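You operate a simulated robot arm through the tools that you are given. There is no shell and no other tool.

The job below is to be done with a simulated robot arm. You get a single attempt, and the scene is never put back.

Task
Take the yellow clip off and let the side panel lean again.
Fine: clip off first, stood beside the white one; black frame switch to 0, draw end stop and green bolt back, then switch to 1. Set down upright: yellow clip.
Where things are to end (x, y in the base frame): yellow clip within 40 mm of [730, -340].

Only the result counts: the job must be done as asked and must still hold three seconds after the hand-in. Knocking over, shifting, dropping, spilling or breaking anything else fails it.

Robot
A 7-joint arm with a fingered hand on a trunk, on a base that drives. Base frame: it is fixed to the floor where the robot stands at the start and does not move with it; the origin is under the middle of the robot, x ahead of it, y to its left, z up; the surface under the hand at the start is at about z = 865. Lengths are in mm, angles in degrees, forces in N, time in s.
Its first joint turns from -166.0 to 166.0 degrees. Places, roughly: black frame switch [500, 0, 900]; blue end stop [600, -100, 900]; cream side panel [700, -100, 1000]; green bolt [600, -300, 1000]; red spring clamp [600, -400, 900]. Payload 4 kg.
The tool frame sits at the grasp point between the pads (the TCP): z along the fingers, y along the line on which they close. The tips reach 30 mm beyond it. The gripper opens to 104 mm. The gripper's body begins 35 mm behind the TCP. The gripper is a hand of 4 fingers: y runs from the thumb to the fingers, the wrist lies at [-15, -113, -190] in the tool frame.
Orientation is that of the tool frame in the base frame, as a unit quaternion [x, y, z, w]. With the fingers straight down and the wrist toward the robot, the tool's x, y and z point along [0, 1, 0], [1, 0, 0] and [0, 0, -1] of the base frame.

Tools
- The arm moves only by the tool arm_command. Its argument "commands" is a list of rows, each a list of 6 numbers: the shift along the tool's x, y, z in units of 50 mm (1.0 is 50 mm), then the turn, a rotation vector about the tool's x, y, z in units of 6 degrees (1.0 is 6 degrees). In form: [[x, y, z, rx, ry, rz], ...]. A call has 1 to 20 rows; each row shifts and turns the commanded pose from where the row before left it, along the tool's axes as they then stand. A call with a number of a shift or a turn outside -1 to 1 is refused whole. Rows are played at 5 a second. More than 50 mm and 8.6 degrees between two rows, and nothing of the call is played. A pose out of reach is approached as far as the arm can. The call stops where the force on the tool passes 40 N (or 10 N more than at its start, if that is more) or the arm is blocked; 0.2 s more then pass. In this call time passes only in rows, and 0.2 s behind the last. It gives the time, the measured TCP pose, the force on the tool (base axes), the opening and the grip force at its end, in the units of the frame above (readings bear some noise), with the torque about the TCP (base axes, N m) and any sound that the robot's microphone picked up, and new pictures: "views" is both (left out), scene, wrist or none.
- Cameras (640 x 400 px; columns grow to the right, rows downward): "scene" is now at [303.5, 130.2, 1248.1]; the picture's right is [-0.73, -0.69, 0.00], its down [-0.20, 0.21, -0.96] and it looks along [0.66, -0.70, -0.29] (base axes); focal length 214 px, centre (320, 200). "wrist" rides on the gripper at [61, -92, -130] in the tool frame; the picture's right is [-0.81, 0.28, -0.52], its down [-0.53, -0.71, 0.46] and it looks along [-0.24, 0.64, 0.72] (tool axes); focal length 275 px, centre (320, 200). There is no depth. A picture from a camera that has moved, and an enlarged one, comes with that camera's place and axes in the base frame and with its lens. The place of the scene camera against the robot may be out by one fixed shift of up to 12 mm in any direction.
- base_move(legs): drives the robot by 1 to 6 legs, each [ahead, left, turn to the left] in mm, mm and degrees, along the robot's own axes; the way and the turn of a leg run together, so that a leg with both is an arc; at most 1500 mm and 180 degrees a leg. The arm and the cameras ride along, it lands a little off, and it stops where it bumps. It gives what a move gives, and a new picture of the scene camera.
- move_fingers(index, middle, ring, thumb_bend, thumb_turn): sets how far each is bent, from 0 (flat) to 100 (curled in); at 30 the hand is open as for a grip, at 70 the pads meet at the TCP. One left out holds its place. A second passes; each finger stops where it meets its share of the squeeze, and holds until it gets a number again. It is the only way to open and close the hand. It gives what a move gives, with no picture; readings hold the bend of each and the force on the fingers (four entries, about 0 where the hand has none), thumb and palm. thumb_turn goes from beside the hand (0) to across from the fingers (100), as for a grip.
- aim_head(pan, tilt): turns the head with the scene camera to pan (to the left, within 143 degrees either way) and tilt (down, from -29 to 69), counted from straight ahead of the robot. It gives what a move gives, and a new picture of the scene camera.
- enlarge(camera, box): a new picture of the part [left, top, right, bottom] of that camera's present view, enlarged. No time passes.
- job_done(): hands the job in; it is judged then, once.

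Places have to be worked out from the pictures, the camera data and where the tool is seen. Open the gripper and draw the arm clear of the work before you hand the job in, unless the task says otherwise.

The tools are called after "Emit:" by a JSON object that holds its "name" and its "arguments". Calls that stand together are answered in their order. arm_command: Moves the arm, as the interface text tells. Its arguments: {"type":"object","properties":{"commands":{"type":"array","items":{"type":"array","items":{"type":"number"}}},"views":{"type":"string","enum":["both","scene","wrist","none"]}},"required":["commands"]} The other tools are called the same way: move_fingers (index, middle, ring, thumb_bend, thumb_turn) moves the fingers one by one; base_move (legs) drives the base; aim_head (pan, tilt) turns the head that bears the scene camera; enlarge (camera, box) takes an enlarged picture of a part of a camera's view; job_done () hands the job in.

At the start:

```text
time_s: 0.0
tcp_pos: [667.5, -311.9, 1335.9]
orientation: [0.707, 0.707, -0.001, 0.0]
ft_force: [-0.1, 0.4, -0.3]
moment: [-0.02, 0.01, 0.02]
opening: 103.7
finger_force: 0.0
shape: jaw
bend: [30.0, 30.0, 30.0, 30.0, 98.0]
finger forces: [0.0, 0.1, 0.0, 0.0, 0.0, 0.0]
robot x, y, heading: [-1.4, 2.5, -0.2]
head pan, tilt: [-46.7, 16.6]
```

scene: 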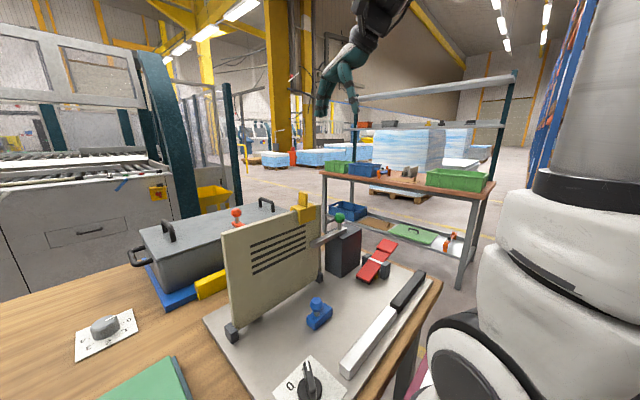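
wrist: 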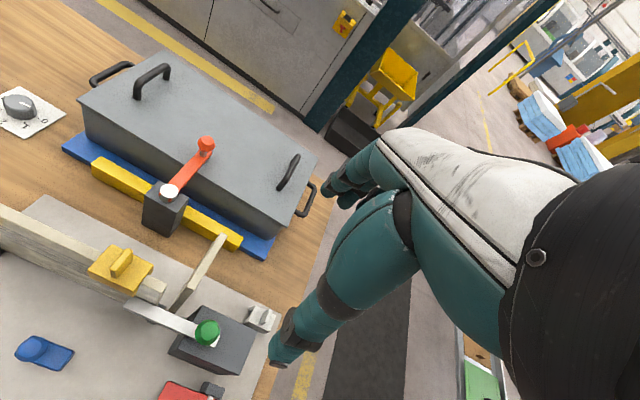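

The first pictures show the panel with a yellow clip on its top, the green-knobbed bolt on a dark block, the blue stop, and the black switch. I take enlarged views of them before moving anything.

Emit:
{"name": "enlarge", "arguments": {"camera": "scene", "box": [200, 170, 440, 320]}}

Emit:
{"name": "enlarge", "arguments": {"camera": "scene", "box": [200, 280, 440, 400]}}

Emit:
{"name": "enlarge", "arguments": {"camera": "wrist", "box": [0, 200, 320, 400]}}

```text
2.67 times, centred on (320, 245) of scene
camera zoom: at [303.5, 130.2, 1248.1], right [-0.73, -0.69, 0.0], down [-0.2, 0.21, -0.96], along [0.66, -0.7, -0.29], focal length 572 px, centre (320, 80)
```

zoom: 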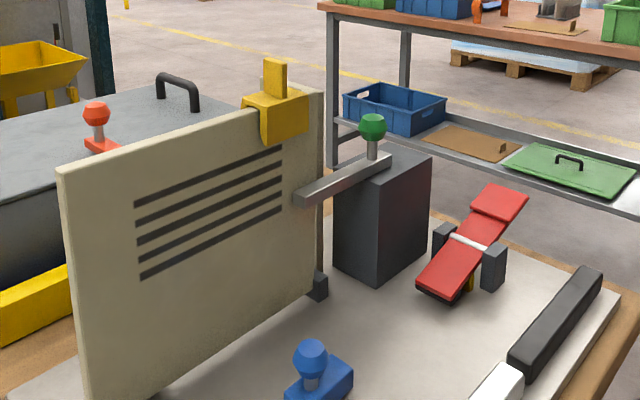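

```text
2.67 times, centred on (320, 340) of scene
camera zoom: at [303.5, 130.2, 1248.1], right [-0.73, -0.69, 0.0], down [-0.2, 0.21, -0.96], along [0.66, -0.7, -0.29], focal length 572 px, centre (320, -173)
```

zoom: 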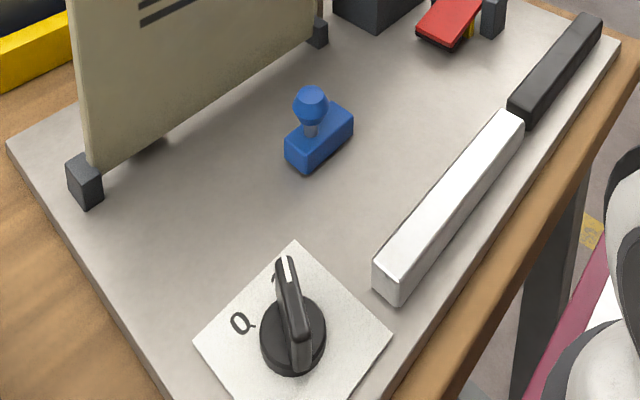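

```text
2.00 times, centred on (160, 300) of wrist
camera zoom: at [576.6, -248.7, 1466.5], right [0.28, -0.81, 0.52], down [-0.71, -0.53, -0.46], along [0.64, -0.24, -0.72], focal length 551 px, centre (640, 0)
```

zoom: 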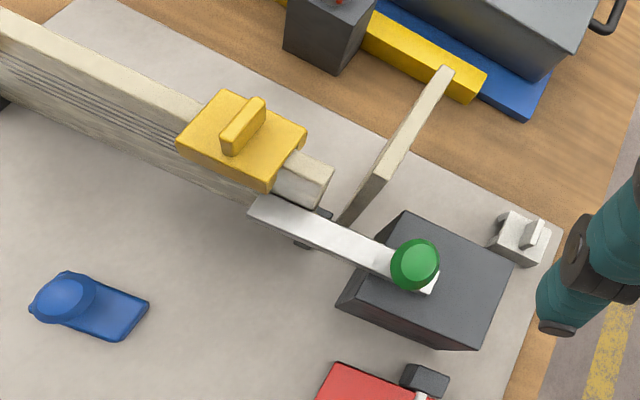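

From the two views I place the green knob near (646,-311,1030), the clip fin near (653,-185,1125) and the blue knob near (562,-132,910). I look more closely at the switch, the stop, the clip and the white clip.

Emit:
{"name": "enlarge", "arguments": {"camera": "scene", "box": [260, 350, 360, 400]}}

Emit:
{"name": "enlarge", "arguments": {"camera": "scene", "box": [270, 180, 370, 250]}}

Emit:
{"name": "enlarge", "arguments": {"camera": "scene", "box": [280, 280, 360, 330]}}

Emit:
{"name": "enlarge", "arguments": {"camera": "wrist", "box": [80, 220, 300, 360]}}

```text
6.40 times, centred on (310, 375) of scene
camera zoom: at [303.5, 130.2, 1248.1], right [-0.73, -0.69, 0.0], down [-0.2, 0.21, -0.96], along [0.66, -0.7, -0.29], focal length 1373 px, centre (384, -920)
```

zoom: 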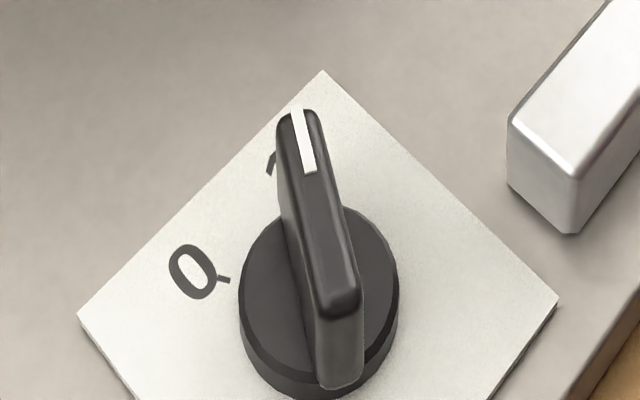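

```text
5.71 times, centred on (320, 215) of scene
camera zoom: at [303.5, 130.2, 1248.1], right [-0.73, -0.69, 0.0], down [-0.2, 0.21, -0.96], along [0.66, -0.7, -0.29], focal length 1226 px, centre (320, 114)
```

zoom: 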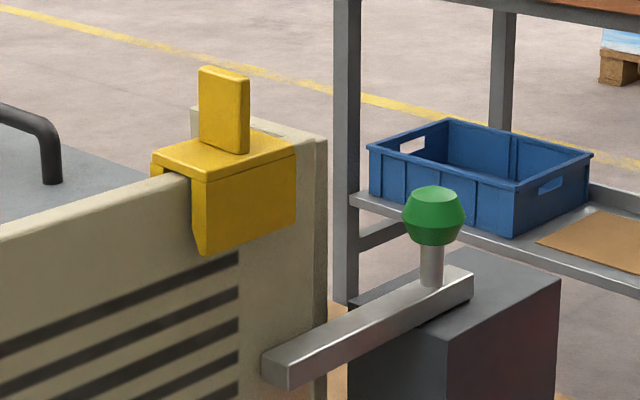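

```text
8.00 times, centred on (320, 305) of scene
camera zoom: at [303.5, 130.2, 1248.1], right [-0.73, -0.69, 0.0], down [-0.2, 0.21, -0.96], along [0.66, -0.7, -0.29], focal length 1716 px, centre (320, -640)
```

zoom: 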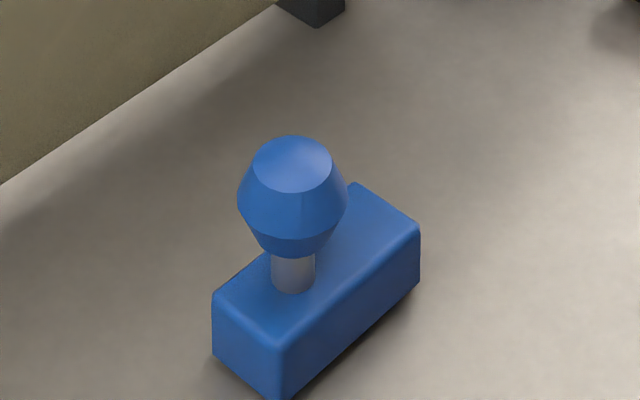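

```text
2.86 times, centred on (190, 290) of wrist
camera zoom: at [576.6, -248.7, 1466.5], right [0.28, -0.81, 0.52], down [-0.71, -0.53, -0.46], along [0.64, -0.24, -0.72], focal length 786 px, centre (691, -57)
```

zoom: 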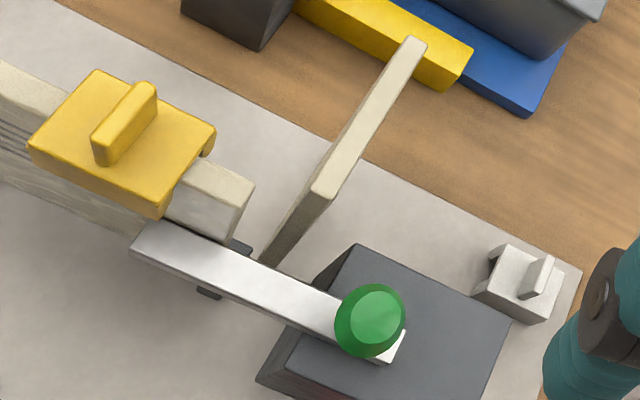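

The switch pointer sits at "1". The clip is a U-shape about 55 (y) × 36 (x) mm with a thin fin on top, and the white one stands near (726,-414). Next I look at the hand itself and at the rest of the bench before choosing a grip.

Emit:
{"name": "enlarge", "arguments": {"camera": "scene", "box": [280, 0, 440, 130]}}

Emit:
{"name": "enlarge", "arguments": {"camera": "wrist", "box": [240, 110, 560, 400]}}

Emit:
{"name": "aim_head", "arguments": {"pan": -20, "tilt": 45}}

```text
3.08 times, centred on (360, 65) of scene
camera zoom: at [303.5, 130.2, 1248.1], right [-0.73, -0.69, 0.0], down [-0.2, 0.21, -0.96], along [0.66, -0.7, -0.29], focal length 660 px, centre (197, 615)
```

zoom: 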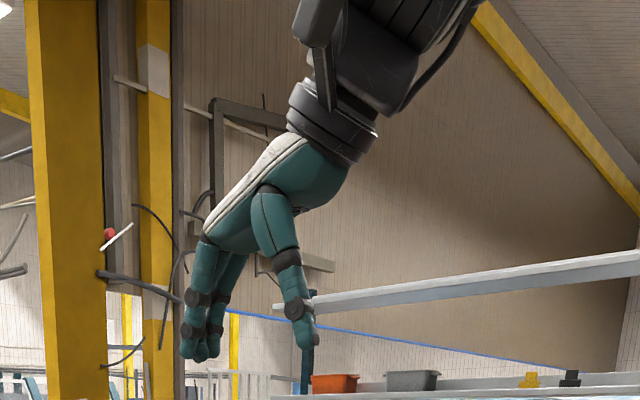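

```text
1.38 times, centred on (400, 255) of wrist
camera zoom: at [576.6, -248.7, 1466.5], right [0.28, -0.81, 0.52], down [-0.71, -0.53, -0.46], along [0.64, -0.24, -0.72], focal length 380 px, centre (210, 124)
```

zoom: 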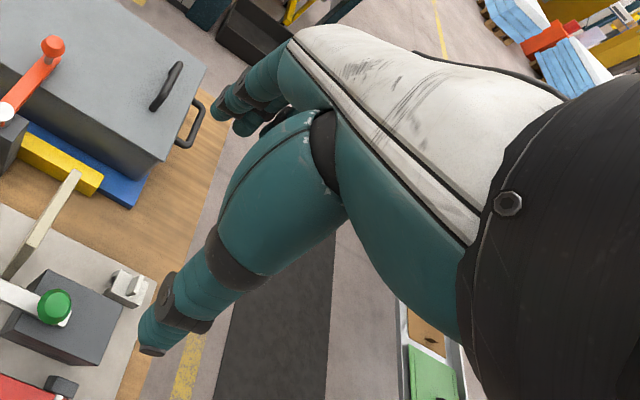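

```text
time_s: 0.9
tcp_pos: [667.9, -311.1, 1337.0]
orientation: [0.707, 0.707, 0.001, 0.0]
ft_force: [0.4, 0.1, -1.0]
moment: [-0.01, 0.0, 0.0]
opening: 103.9
finger_force: 0.1
shape: jaw
bend: [30.0, 30.0, 30.0, 30.0, 98.0]
finger forces: [0.0, 0.1, 0.1, 0.0, 0.0, 0.0]
robot x, y, heading: [-0.1, -1.3, 0.1]
head pan, tilt: [-20.0, 45.0]
camera scene: at [315.8, 170.3, 1203.9], right [-0.34, -0.94, 0.0], down [-0.66, 0.24, -0.71], along [0.66, -0.24, -0.71], focal length 214 px, centre (320, 200)
```

scene: 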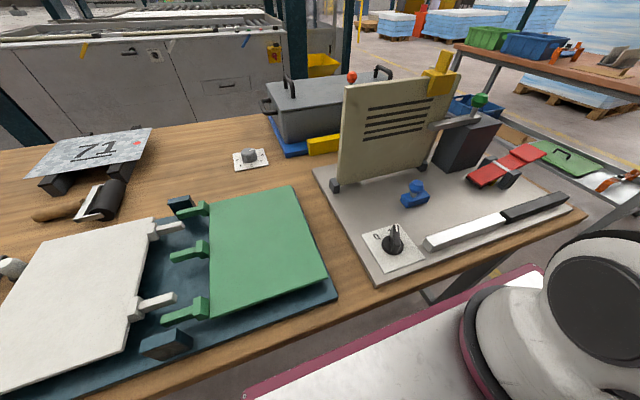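

The head view now shows the whole fixture plate, with the white-and-black bar along its front edge. I enlarge the fixture from this angle.

Emit:
{"name": "enlarge", "arguments": {"camera": "scene", "box": [300, 30, 600, 290]}}

Emit:
{"name": "enlarge", "arguments": {"camera": "scene", "box": [350, 170, 480, 280]}}

Emit:
{"name": "enlarge", "arguments": {"camera": "scene", "box": [410, 40, 540, 190]}}

```text
1.54 times, centred on (450, 160) of scene
camera zoom: at [315.8, 170.3, 1203.9], right [-0.34, -0.94, 0.0], down [-0.66, 0.24, -0.71], along [0.66, -0.24, -0.71], focal length 330 px, centre (120, 262)
```

zoom: 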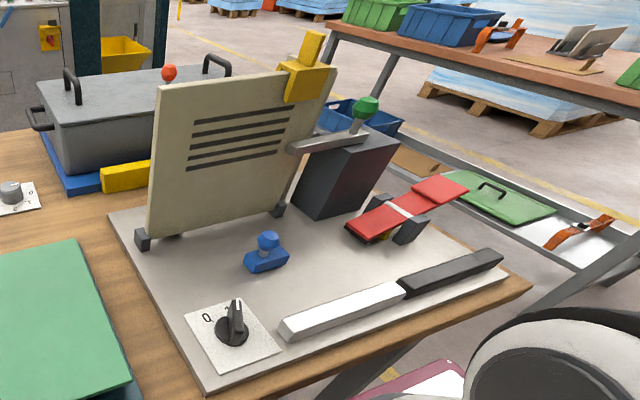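

```text
3.64 times, centred on (415, 225) of scene
camera zoom: at [315.8, 170.3, 1203.9], right [-0.34, -0.94, 0.0], down [-0.66, 0.24, -0.71], along [0.66, -0.24, -0.71], focal length 780 px, centre (-26, 109)
```

zoom: 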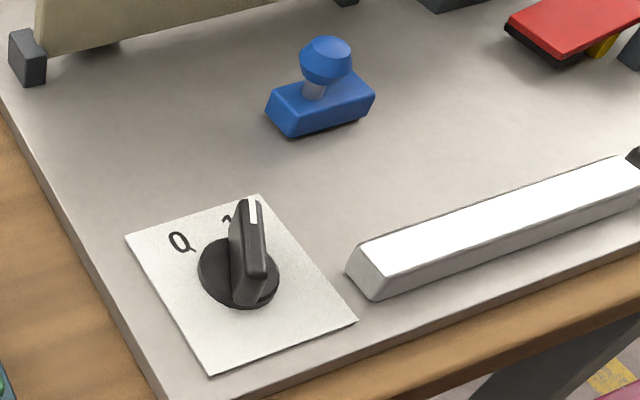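

```text
2.67 times, centred on (475, 115) of scene
camera zoom: at [315.8, 170.3, 1203.9], right [-0.34, -0.94, 0.0], down [-0.66, 0.24, -0.71], along [0.66, -0.24, -0.71], focal length 572 px, centre (-93, 427)
```

zoom: 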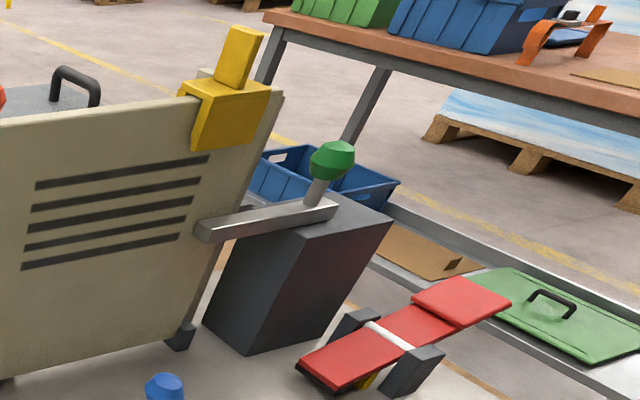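

Both the fixture and the distractors are clear now. Before picking a grip on the clip I close the hand in free air and look at the shape the fingers take.

Emit:
{"name": "move_fingers", "arguments": {"index": 66, "middle": 66, "ring": 66, "thumb_bend": 66}}

Emit:
{"name": "aim_head", "arguments": {"pan": -53, "tilt": -8}}

Emit:
{"name": "enlarge", "arguments": {"camera": "wrist", "box": [220, 110, 460, 400]}}

Emit:
{"name": "enlarge", "arguments": {"camera": "scene", "box": [260, 80, 400, 220]}}

```text
time_s: 1.9
tcp_pos: [667.6, -311.3, 1335.1]
orientation: [0.707, 0.707, 0.0, 0.0]
ft_force: [0.0, 0.6, 0.7]
moment: [-0.02, -0.02, 0.06]
opening: 11.2
finger_force: 0.1
shape: fingers
bend: [66.0, 66.0, 66.0, 66.0, 98.0]
finger forces: [0.0, 0.0, 0.1, 0.0, 0.1, 0.0]
robot x, y, heading: [-0.1, -0.7, 0.2]
head pan, tilt: [-20.0, 45.0]
```

```text
time_s: 3.1
tcp_pos: [667.8, -311.0, 1336.0]
orientation: [0.707, 0.707, 0.0, 0.0]
ft_force: [0.3, -0.3, 0.0]
moment: [0.02, -0.01, 0.01]
opening: 11.4
finger_force: 0.0
shape: fingers
bend: [66.0, 66.0, 66.0, 66.0, 98.0]
finger forces: [0.0, 0.0, 0.0, 0.1, 0.0, 0.0]
robot x, y, heading: [-4.4, -0.6, 0.1]
head pan, tilt: [-53.0, -8.0]
camera scene: at [291.0, 129.8, 1287.0], right [-0.8, -0.6, 0.0], down [0.08, -0.11, -0.99], along [0.6, -0.79, 0.14], focal length 214 px, centre (320, 200)
```

scene: 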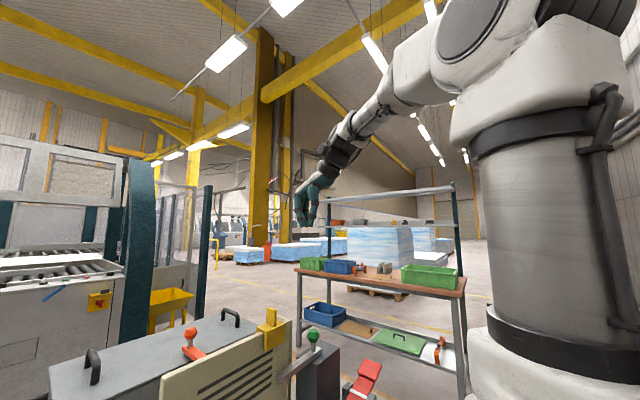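

```text
1.38 times, centred on (340, 255) of wrist
camera zoom: at [576.6, -248.7, 1466.5], right [0.28, -0.81, 0.52], down [-0.71, -0.53, -0.46], along [0.64, -0.24, -0.72], focal length 380 px, centre (292, 124)
```

zoom: 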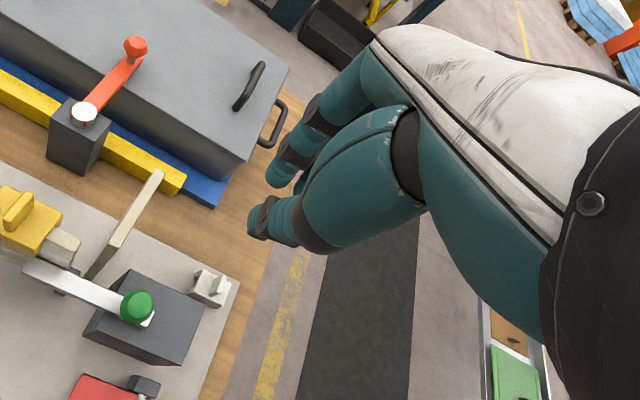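

```text
2.86 times, centred on (330, 150) of scene
camera zoom: at [291.0, 129.8, 1287.0], right [-0.8, -0.6, 0.0], down [0.08, -0.11, -0.99], along [0.6, -0.79, 0.14], focal length 613 px, centre (291, 343)
```

zoom: 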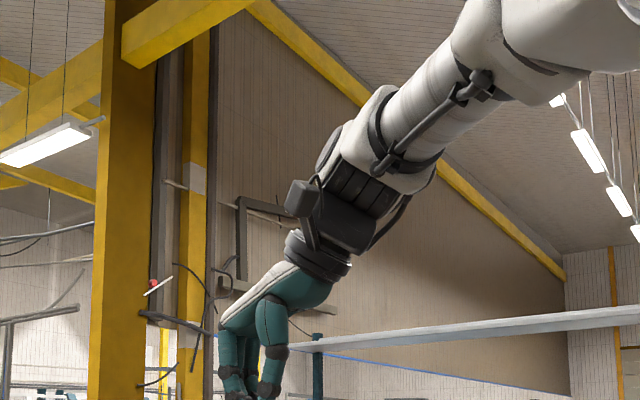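

The fingers and thumb hang parallel and downward. I zoom on the tips to see how they meet.

Emit:
{"name": "enlarge", "arguments": {"camera": "scene", "box": [285, 155, 345, 235]}}

Emit:
{"name": "enlarge", "arguments": {"camera": "wrist", "box": [285, 170, 405, 310]}}

```text
5.00 times, centred on (315, 195) of scene
camera zoom: at [291.0, 129.8, 1287.0], right [-0.8, -0.6, 0.0], down [0.08, -0.11, -0.99], along [0.6, -0.79, 0.14], focal length 1072 px, centre (345, 225)
```

zoom: 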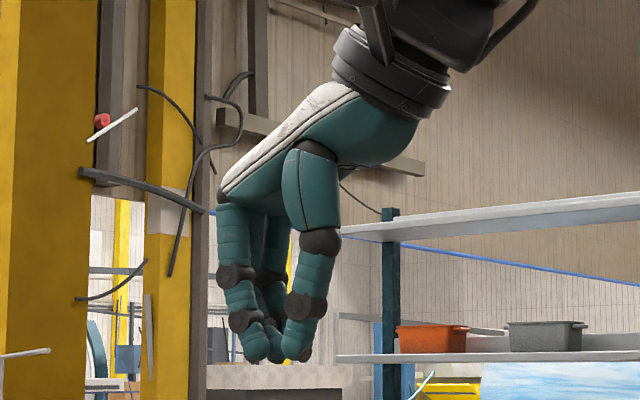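

```text
2.86 times, centred on (345, 240) of wrist
camera zoom: at [576.6, -248.7, 1466.5], right [0.28, -0.81, 0.52], down [-0.71, -0.53, -0.46], along [0.64, -0.24, -0.72], focal length 786 px, centre (249, 86)
```

zoom: 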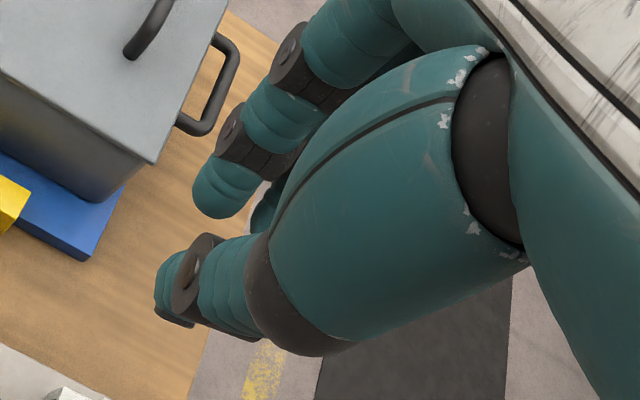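

The tips converge parallel like a jaw, so pinching the thin fin from above with the finger line along base y should work, and it suits the set-down spot too. I half-open the hand and turn the tool 90° so the wrist is toward -y.

Emit:
{"name": "move_fingers", "arguments": {"index": 50, "middle": 50, "ring": 50, "thumb_bend": 50}}

Emit:
{"name": "arm_command", "arguments": {"commands": [[0, 0, 0, 0, 0, -1], [0, 0, 0, 0, 0, -1], [0, 0, 0, 0, 0, -1], [0, 0, 0, 0, 0, -1], [0, 0, 0, 0, 0, -1], [0, 0, 0, 0, 0, -1], [0, 0, 0, 0, 0, -1], [0, 0, 0, 0, 0, -1], [0, 0, 0, 0, 0, -1], [0, 0, 0, 0, 0, -1], [0, 0, 0, 0, 0, -1], [0, 0, 0, 0, 0, -1], [0, 0, 0, 0, 0, -1], [0, 0, 0, 0, 0, -1], [0, 0, 0, 0, 0, -1]], "views": "both"}}

```text
time_s: 4.2
tcp_pos: [667.8, -311.0, 1336.2]
orientation: [0.707, 0.708, 0.001, 0.0]
ft_force: [-0.3, 0.1, 0.0]
moment: [0.0, 0.0, 0.0]
opening: 51.5
finger_force: 0.1
shape: fingers
bend: [50.0, 50.0, 50.0, 50.0, 98.0]
finger forces: [0.1, 0.1, 0.0, 0.0, 0.0, 0.0]
robot x, y, heading: [-1.1, 0.7, 0.1]
head pan, tilt: [-53.0, -8.0]
```

```text
time_s: 7.3
tcp_pos: [668.1, -310.8, 1335.7]
orientation: [0.0, 1.0, 0.0, 0.0]
ft_force: [0.2, 1.1, 0.3]
moment: [-0.06, -0.02, -0.02]
opening: 51.6
finger_force: 0.1
shape: fingers
bend: [50.0, 50.0, 50.0, 50.0, 98.0]
finger forces: [0.0, 0.1, 0.0, 0.0, 0.1, 0.0]
robot x, y, heading: [-2.2, -2.0, 0.2]
head pan, tilt: [-53.0, -8.0]
camera scene: at [290.9, 130.3, 1287.1], right [-0.8, -0.6, 0.0], down [0.08, -0.11, -0.99], along [0.6, -0.79, 0.14], focal length 214 px, centre (320, 200)
camera wrist: at [606.9, -401.6, 1466.8], right [0.81, 0.28, 0.52], down [0.53, -0.71, -0.46], along [0.24, 0.64, -0.73], focal length 275 px, centre (320, 200)
```

scene: 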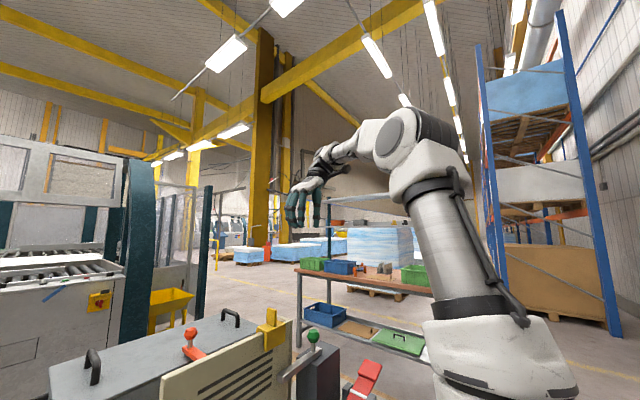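
wrist: 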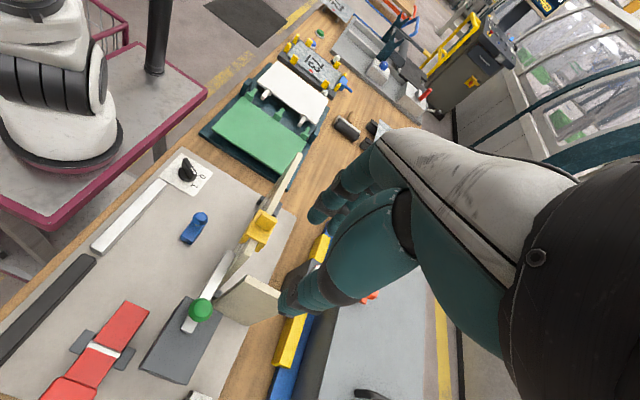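

The turn worked and TCP stayed put. The wrist view now shows the fixture from the other side, so I enlarge it to triangulate the parts.

Emit:
{"name": "enlarge", "arguments": {"camera": "wrist", "box": [130, 140, 310, 360]}}

Emit:
{"name": "enlarge", "arguments": {"camera": "wrist", "box": [200, 170, 320, 270]}}

Emit:
{"name": "enlarge", "arguments": {"camera": "wrist", "box": [80, 140, 240, 260]}}

Emit:
{"name": "enlarge", "arguments": {"camera": "wrist", "box": [100, 280, 300, 400]}}

```text
1.82 times, centred on (220, 250) of wrist
camera zoom: at [606.9, -401.6, 1466.8], right [0.81, 0.28, 0.52], down [0.53, -0.71, -0.46], along [0.24, 0.64, -0.73], focal length 500 px, centre (502, 109)
```

zoom: 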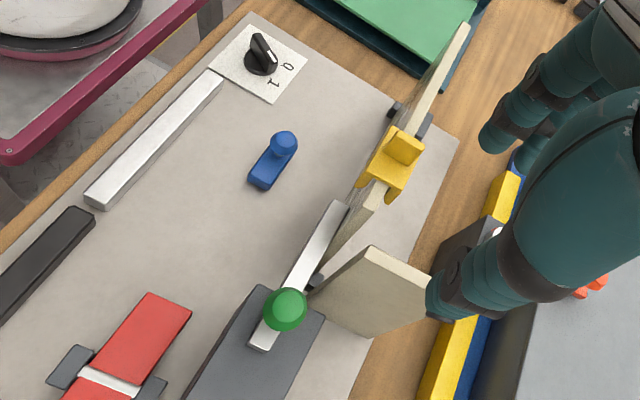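

```text
4.00 times, centred on (260, 220) of wrist
camera zoom: at [606.9, -401.6, 1466.8], right [0.81, 0.28, 0.52], down [0.53, -0.71, -0.46], along [0.24, 0.64, -0.73], focal length 1101 px, centre (560, 120)
```

zoom: 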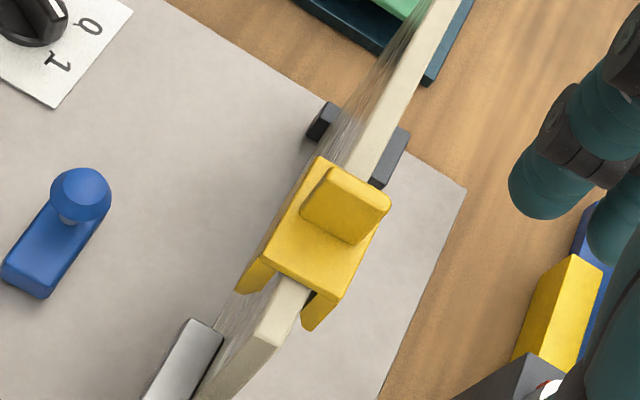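

```text
3.33 times, centred on (160, 200) of wrist
camera zoom: at [606.9, -401.6, 1466.8], right [0.81, 0.28, 0.52], down [0.53, -0.71, -0.46], along [0.24, 0.64, -0.73], focal length 918 px, centre (853, 200)
```

zoom: 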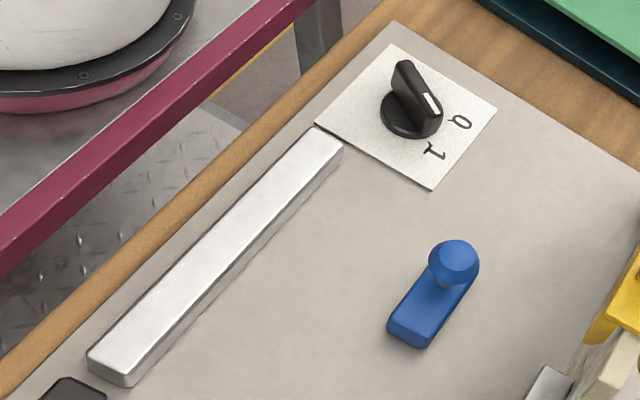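

```text
3.20 times, centred on (200, 340) of wrist
camera zoom: at [606.9, -401.6, 1466.8], right [0.81, 0.28, 0.52], down [0.53, -0.71, -0.46], along [0.24, 0.64, -0.73], focal length 881 px, centre (704, -248)
```

zoom: 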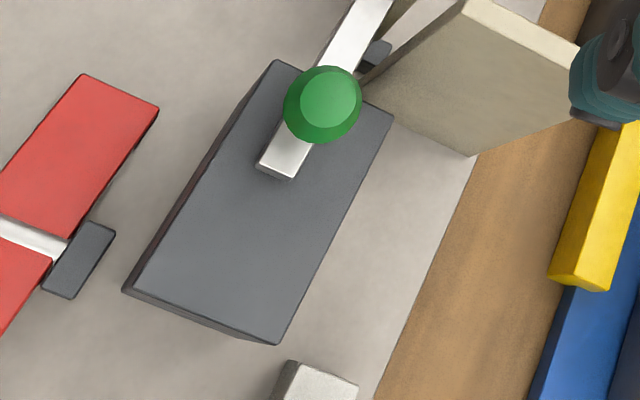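

Two wrist views put the clip's body top at z≈1098 and the fin at x 647–671, y≈-185…-178, top z≈1131. I move above it to about (659,-181,1190) and look before going down.

Emit:
{"name": "arm_command", "arguments": {"commands": [[0.06, 0.867, 0, 0, 0, 0], [0.06, 0.867, 0, 0, 0, 0], [0.06, 0.867, 0, 0, 0, 0], [0, 0, 0.97, 0, 0, 0], [0, 0, 0.97, 0, 0, 0], [0, 0, 0.97, 0, 0, 0]], "views": "both"}}

Emit:
{"name": "aim_head", "arguments": {"pan": -45, "tilt": 12}}

Emit:
{"name": "enlarge", "arguments": {"camera": "wrist", "box": [220, 150, 440, 320]}}

Emit:
{"name": "enlarge", "arguments": {"camera": "scene", "box": [220, 100, 400, 250]}}

```text
time_s: 8.8
tcp_pos: [659.0, -181.6, 1189.3]
orientation: [0.0, 1.0, 0.0, 0.0]
ft_force: [0.3, -0.2, 0.3]
moment: [-0.02, 0.0, -0.02]
opening: 51.8
finger_force: 0.0
shape: fingers
bend: [50.0, 50.0, 50.0, 50.0, 98.0]
finger forces: [0.0, 0.1, 0.0, 0.0, 0.1, 0.1]
robot x, y, heading: [2.2, 3.5, 0.1]
head pan, tilt: [-53.0, -8.0]
camera scene: at [290.8, 129.9, 1287.1], right [-0.8, -0.6, 0.0], down [0.08, -0.11, -0.99], along [0.6, -0.79, 0.14], focal length 214 px, centre (320, 200)
camera wrist: at [598.4, -272.2, 1320.7], right [0.81, 0.27, 0.52], down [0.53, -0.71, -0.45], along [0.24, 0.64, -0.72], focal length 275 px, centre (320, 200)
```

scene: 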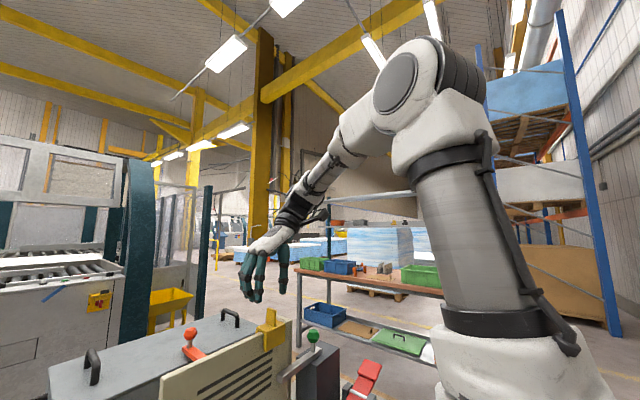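
wrist: 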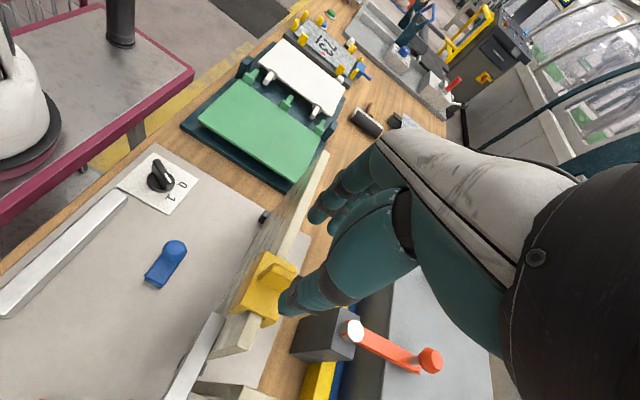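

```text
time_s: 9.6
tcp_pos: [659.3, -181.9, 1190.2]
orientation: [0.001, 1.0, -0.001, 0.0]
ft_force: [-0.1, 0.4, 0.3]
moment: [0.02, -0.01, 0.02]
opening: 52.0
finger_force: 0.0
shape: fingers
bend: [50.0, 50.0, 50.0, 50.0, 98.0]
finger forces: [0.0, 0.0, 0.1, 0.0, 0.0, 0.1]
robot x, y, heading: [-0.8, 1.2, 0.1]
head pan, tilt: [-45.0, 12.0]
camera scene: at [305.3, 132.3, 1255.6], right [-0.71, -0.71, 0.0], down [-0.15, 0.15, -0.98], along [0.69, -0.69, -0.21], focal length 214 px, centre (320, 200)
```

scene: 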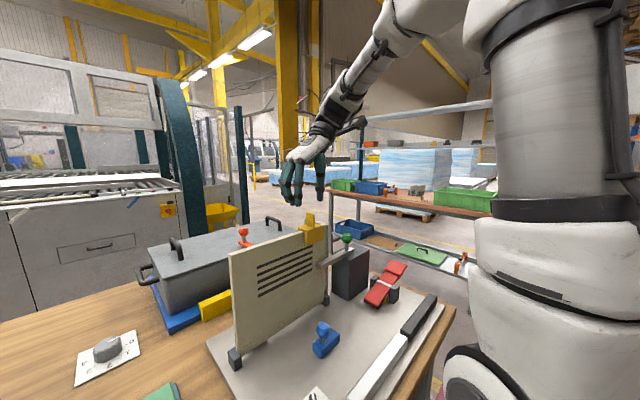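

```text
2.35 times, centred on (330, 235) of wrist
camera zoom: at [598.6, -272.2, 1321.3], right [0.81, 0.28, 0.52], down [0.53, -0.71, -0.46], along [0.24, 0.64, -0.72], focal length 648 px, centre (296, 118)
```

zoom: 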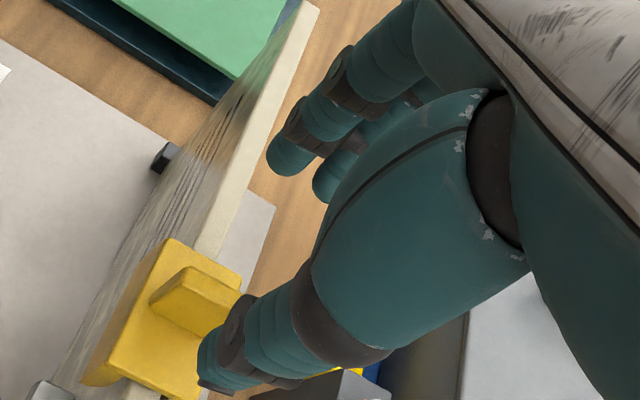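

```text
2.67 times, centred on (310, 175) of scene
camera zoom: at [305.3, 132.3, 1255.6], right [-0.71, -0.71, 0.0], down [-0.15, 0.15, -0.98], along [0.69, -0.69, -0.21], focal length 572 px, centre (347, 267)
```

zoom: 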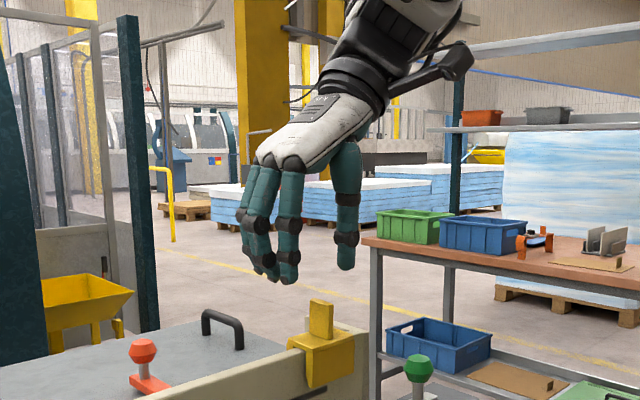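

The tips straddle the fin correctly in both views. I go down 52 mm so the tips stop about 8 mm above the clip's body, and check again.

Emit:
{"name": "arm_command", "arguments": {"commands": [[0, 0, 0.4, 0, 0, 0], [0, 0, 0.4, 0, 0, 0], [0, 0, 0.24, 0, 0, 0]], "views": "both"}}

Emit:
{"name": "enlarge", "arguments": {"camera": "wrist", "box": [220, 170, 400, 320]}}

Emit:
{"name": "enlarge", "arguments": {"camera": "scene", "box": [260, 160, 380, 260]}}

```text
time_s: 10.4
tcp_pos: [660.2, -181.0, 1137.7]
orientation: [-0.001, 1.0, 0.0, 0.0]
ft_force: [0.6, 0.2, -0.5]
moment: [-0.01, 0.02, -0.02]
opening: 51.8
finger_force: 0.1
shape: fingers
bend: [50.0, 50.0, 50.0, 50.0, 98.0]
finger forces: [0.1, 0.0, 0.0, 0.0, 0.1, 0.0]
robot x, y, heading: [0.7, 0.6, 0.1]
head pan, tilt: [-45.0, 12.0]
camera scene: at [305.3, 132.3, 1255.5], right [-0.71, -0.71, 0.0], down [-0.15, 0.15, -0.98], along [0.69, -0.69, -0.21], focal length 214 px, centre (320, 200)
camera wrist: at [599.4, -272.0, 1268.3], right [0.81, 0.28, 0.52], down [0.53, -0.71, -0.46], along [0.24, 0.64, -0.72], focal length 275 px, centre (320, 200)
```

scene: 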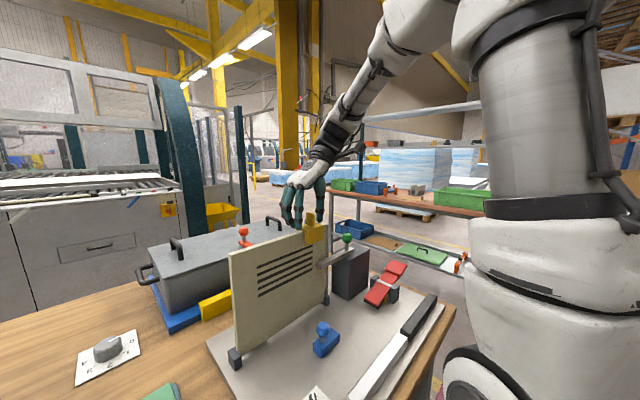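
wrist: 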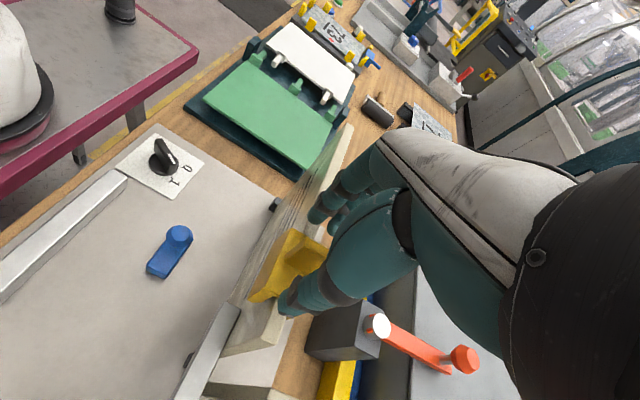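

```text
2.67 times, centred on (310, 245) of wrist
camera zoom: at [599.4, -272.0, 1268.3], right [0.81, 0.28, 0.52], down [0.53, -0.71, -0.46], along [0.24, 0.64, -0.72], focal length 734 px, centre (347, 80)
```

zoom: 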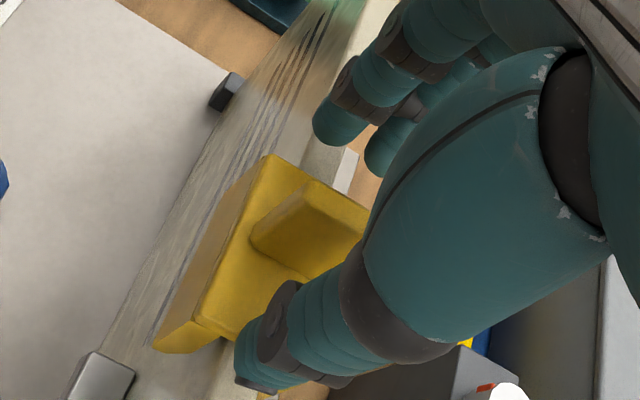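

```text
4.00 times, centred on (320, 210) of scene
camera zoom: at [305.3, 132.3, 1255.5], right [-0.71, -0.71, 0.0], down [-0.15, 0.15, -0.98], along [0.69, -0.69, -0.21], focal length 858 px, centre (320, 160)
```

zoom: 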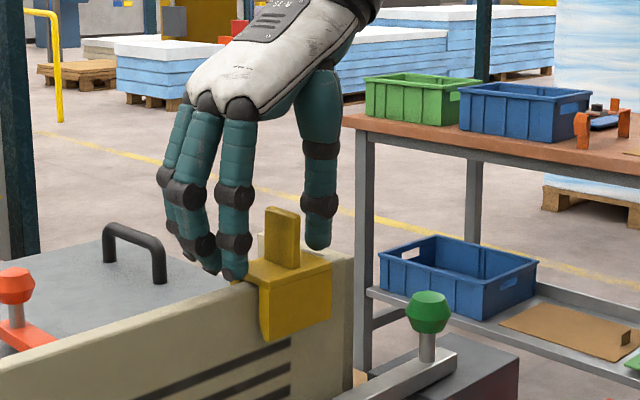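

The fin lies midway between thumb and fingers in the wrist view, with the tips still a little above the clip body. I lower 4 mm and close partway to check centring.

Emit:
{"name": "arm_command", "arguments": {"commands": [[0, 0, 0.08, 0, 0, 0]], "views": "none"}}

Emit:
{"name": "move_fingers", "arguments": {"index": 60, "middle": 60, "ring": 60, "thumb_bend": 60}}

Emit:
{"name": "enlarge", "arguments": {"camera": "wrist", "box": [240, 180, 380, 310]}}

Emit:
{"name": "enlarge", "arguments": {"camera": "scene", "box": [280, 180, 360, 250]}}

```text
time_s: 10.8
tcp_pos: [658.6, -180.7, 1133.9]
orientation: [-0.001, 1.0, -0.001, -0.001]
ft_force: [0.0, 0.1, 2.3]
moment: [-0.07, 0.02, 0.03]
opening: 51.9
finger_force: 1.0
shape: fingers
bend: [50.0, 50.0, 50.0, 50.0, 98.0]
finger forces: [0.1, 0.1, 0.0, 0.0, 1.3, 0.0]
robot x, y, heading: [-0.2, 1.8, -0.2]
head pan, tilt: [-45.0, 12.0]
```

```text
time_s: 11.8
tcp_pos: [658.1, -182.5, 1134.3]
orientation: [0.0, 1.0, 0.0, 0.0]
ft_force: [0.5, 2.0, 6.1]
moment: [0.0, 0.01, 0.02]
opening: 33.9
finger_force: 3.7
shape: fingers
bend: [58.0, 58.0, 60.0, 57.0, 97.0]
finger forces: [2.0, 2.2, 0.1, 0.1, 4.1, 0.1]
robot x, y, heading: [0.1, 0.5, 0.0]
head pan, tilt: [-45.0, 12.0]
```

```text
3.08 times, centred on (310, 245) of wrist
camera zoom: at [598.3, -272.2, 1264.7], right [0.81, 0.28, 0.52], down [0.53, -0.71, -0.46], along [0.24, 0.64, -0.72], focal length 847 px, centre (351, 62)
```

zoom: 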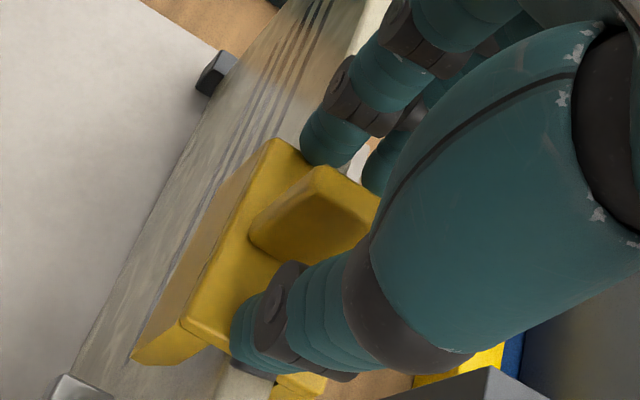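

```text
5.71 times, centred on (320, 215) of scene
camera zoom: at [305.2, 132.4, 1255.6], right [-0.71, -0.71, 0.0], down [-0.15, 0.15, -0.98], along [0.69, -0.69, -0.21], focal length 1226 px, centre (320, 114)
```

zoom: 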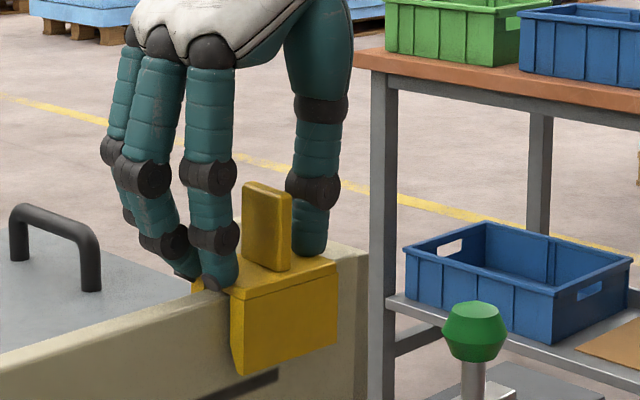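

The thumb and finger tips met the clip's body edge (about 6 N upward), so I am a few millimetres low. I open again, rise 7 mm and then close on the fin.

Emit:
{"name": "move_fingers", "arguments": {"index": 50, "middle": 50, "ring": 50, "thumb_bend": 50}}

Emit:
{"name": "arm_command", "arguments": {"commands": [[0, 0, -0.14, 0, 0, 0]], "views": "none"}}

Emit:
{"name": "move_fingers", "arguments": {"index": 60, "middle": 60, "ring": 60, "thumb_bend": 60}}

Emit:
{"name": "enlarge", "arguments": {"camera": "wrist", "box": [240, 180, 380, 310]}}

Emit:
{"name": "enlarge", "arguments": {"camera": "scene", "box": [280, 180, 360, 250]}}

```text
time_s: 12.8
tcp_pos: [658.4, -181.5, 1134.4]
orientation: [0.0, 1.0, 0.001, 0.0]
ft_force: [-0.9, 2.2, 4.9]
moment: [-0.09, 0.01, -0.01]
opening: 47.7
finger_force: 2.1
shape: fingers
bend: [50.0, 50.0, 50.0, 53.0, 97.0]
finger forces: [0.0, 0.0, 0.0, 0.0, 4.7, 0.1]
robot x, y, heading: [3.1, -0.4, -0.0]
head pan, tilt: [-45.0, 12.0]
```

```text
time_s: 13.2
tcp_pos: [658.9, -181.5, 1140.9]
orientation: [-0.001, 1.0, 0.0, 0.0]
ft_force: [-0.3, -0.1, -0.5]
moment: [0.0, 0.0, -0.01]
opening: 51.8
finger_force: 0.0
shape: fingers
bend: [50.0, 50.0, 50.0, 50.0, 97.0]
finger forces: [0.1, 0.0, 0.0, 0.1, 0.0, 0.0]
robot x, y, heading: [3.2, 1.3, 0.1]
head pan, tilt: [-45.0, 12.0]
```

```text
time_s: 14.2
tcp_pos: [659.3, -180.8, 1142.2]
orientation: [0.001, 1.0, -0.001, 0.0]
ft_force: [0.3, -0.2, -0.8]
moment: [0.0, 0.05, -0.02]
opening: 27.0
finger_force: 0.2
shape: fingers
bend: [60.0, 60.0, 60.0, 60.0, 97.0]
finger forces: [0.0, 0.0, 0.0, 0.1, 0.1, 0.0]
robot x, y, heading: [-0.6, -0.6, 0.2]
head pan, tilt: [-45.0, 12.0]
```

```text
3.08 times, centred on (310, 245) of wrist
camera zoom: at [598.8, -272.0, 1272.0], right [0.81, 0.28, 0.52], down [0.53, -0.71, -0.46], along [0.24, 0.64, -0.72], focal length 847 px, centre (351, 62)
```

zoom: 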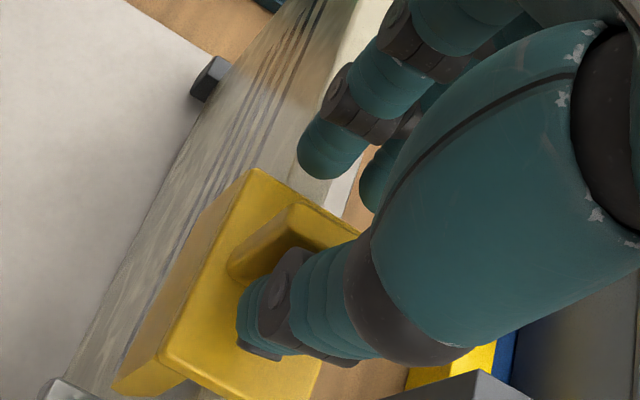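

```text
5.71 times, centred on (320, 215) of scene
camera zoom: at [305.4, 132.3, 1255.5], right [-0.71, -0.71, 0.0], down [-0.15, 0.15, -0.98], along [0.69, -0.69, -0.21], focal length 1226 px, centre (320, 114)
```

zoom: 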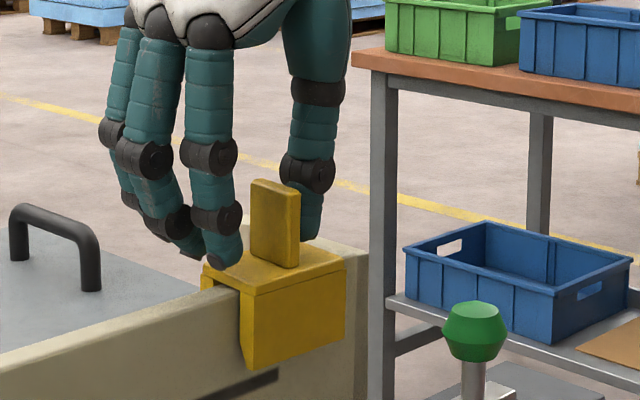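

The fin is clear of the tips vertically now, but the clip slid a few millimetres toward the thumb. I shift the hand 5 mm toward -y and close on the fin.

Emit:
{"name": "arm_command", "arguments": {"commands": [[0, -0.1, 0, 0, 0, 0]], "views": "none"}}

Emit:
{"name": "move_fingers", "arguments": {"index": 65, "middle": 65, "ring": 65, "thumb_bend": 65}}

Emit:
{"name": "enlarge", "arguments": {"camera": "wrist", "box": [240, 180, 380, 310]}}

Emit:
{"name": "enlarge", "arguments": {"camera": "scene", "box": [280, 180, 360, 250]}}

```text
time_s: 14.6
tcp_pos: [658.7, -186.2, 1142.0]
orientation: [0.0, 1.0, 0.0, 0.0]
ft_force: [0.5, 0.5, -0.3]
moment: [-0.02, -0.01, 0.01]
opening: 26.4
finger_force: 0.0
shape: fingers
bend: [60.0, 60.0, 60.0, 60.0, 97.0]
finger forces: [0.0, 0.0, 0.0, 0.1, 0.0, 0.1]
robot x, y, heading: [-1.0, -2.3, -0.2]
head pan, tilt: [-45.0, 12.0]
```

```text
time_s: 15.6
tcp_pos: [659.1, -186.8, 1141.3]
orientation: [0.0, 1.0, 0.0, 0.0]
ft_force: [-0.5, -0.8, 0.2]
moment: [0.03, -0.01, 0.02]
opening: 14.1
finger_force: 0.0
shape: fingers
bend: [65.0, 65.0, 65.0, 65.0, 97.0]
finger forces: [0.1, 0.1, 0.0, 0.0, 0.1, 0.1]
robot x, y, heading: [0.2, 1.8, 0.1]
head pan, tilt: [-45.0, 12.0]
```

```text
3.08 times, centred on (310, 245) of wrist
camera zoom: at [598.2, -276.8, 1272.1], right [0.81, 0.28, 0.52], down [0.53, -0.71, -0.46], along [0.24, 0.64, -0.72], focal length 847 px, centre (351, 62)
```

zoom: 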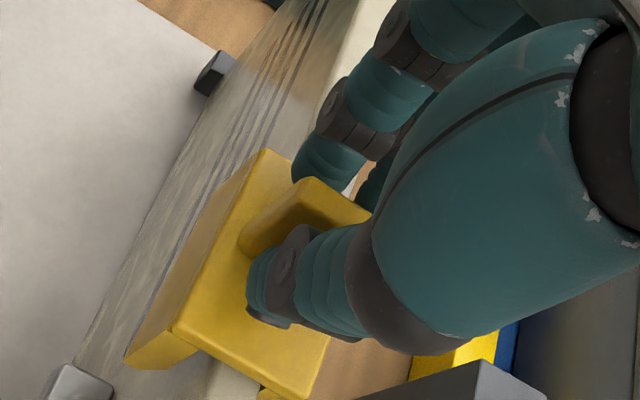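

```text
5.71 times, centred on (320, 215) of scene
camera zoom: at [305.4, 132.3, 1255.5], right [-0.71, -0.71, 0.0], down [-0.15, 0.15, -0.98], along [0.69, -0.69, -0.21], focal length 1226 px, centre (320, 114)
```

zoom: 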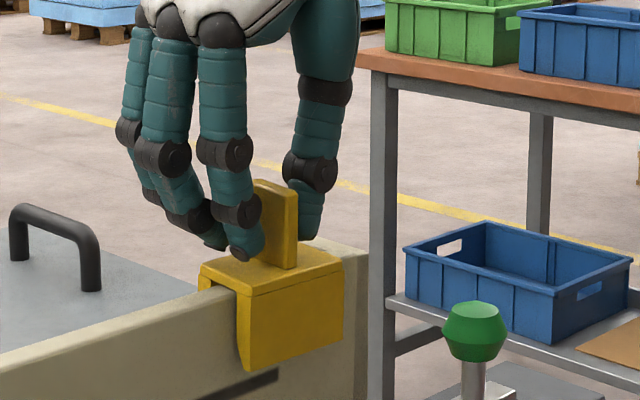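

The fingers straddle the fin without touching at 14 mm opening. I now squeeze with the middle finger and thumb and let the others follow lightly.

Emit:
{"name": "move_fingers", "arguments": {"index": 68, "middle": 78, "ring": 68, "thumb_bend": 78}}

Emit:
{"name": "enlarge", "arguments": {"camera": "wrist", "box": [240, 180, 380, 310]}}

Emit:
{"name": "enlarge", "arguments": {"camera": "scene", "box": [280, 180, 360, 250]}}

```text
time_s: 16.6
tcp_pos: [658.9, -186.7, 1141.5]
orientation: [0.0, 1.0, 0.0, 0.0]
ft_force: [1.2, -1.2, -1.1]
moment: [-0.01, -0.01, 0.12]
opening: 4.7
finger_force: 9.9
shape: fingers
bend: [67.0, 72.0, 68.0, 71.0, 97.0]
finger forces: [0.9, 8.9, 0.1, 0.0, 10.4, 0.1]
robot x, y, heading: [-2.0, 1.0, -0.0]
head pan, tilt: [-45.0, 12.0]
```

```text
3.08 times, centred on (310, 245) of wrist
camera zoom: at [598.3, -276.9, 1272.1], right [0.81, 0.28, 0.52], down [0.53, -0.71, -0.46], along [0.24, 0.64, -0.72], focal length 847 px, centre (351, 62)
```

zoom: 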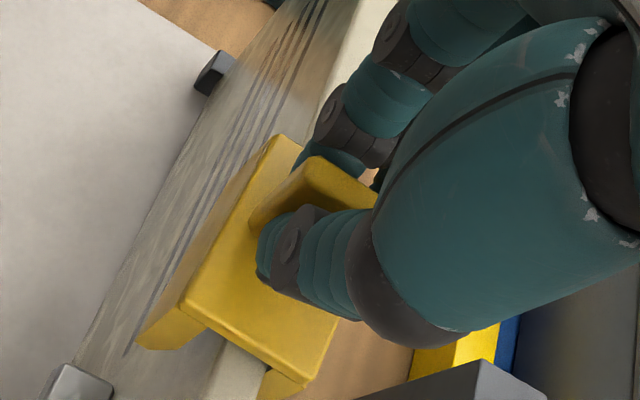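

```text
5.71 times, centred on (320, 215) of scene
camera zoom: at [305.4, 132.2, 1255.5], right [-0.71, -0.71, 0.0], down [-0.15, 0.15, -0.98], along [0.69, -0.69, -0.21], focal length 1226 px, centre (320, 114)
```

zoom: 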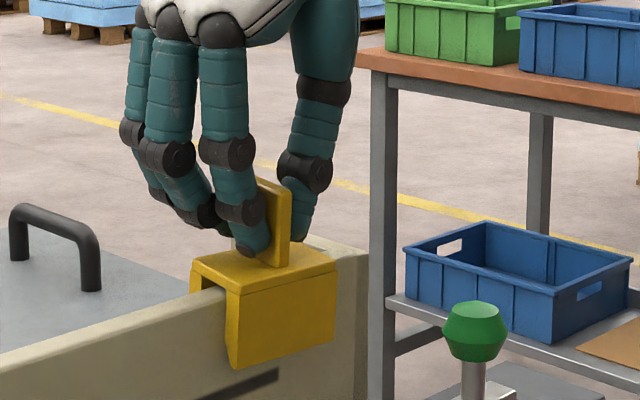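

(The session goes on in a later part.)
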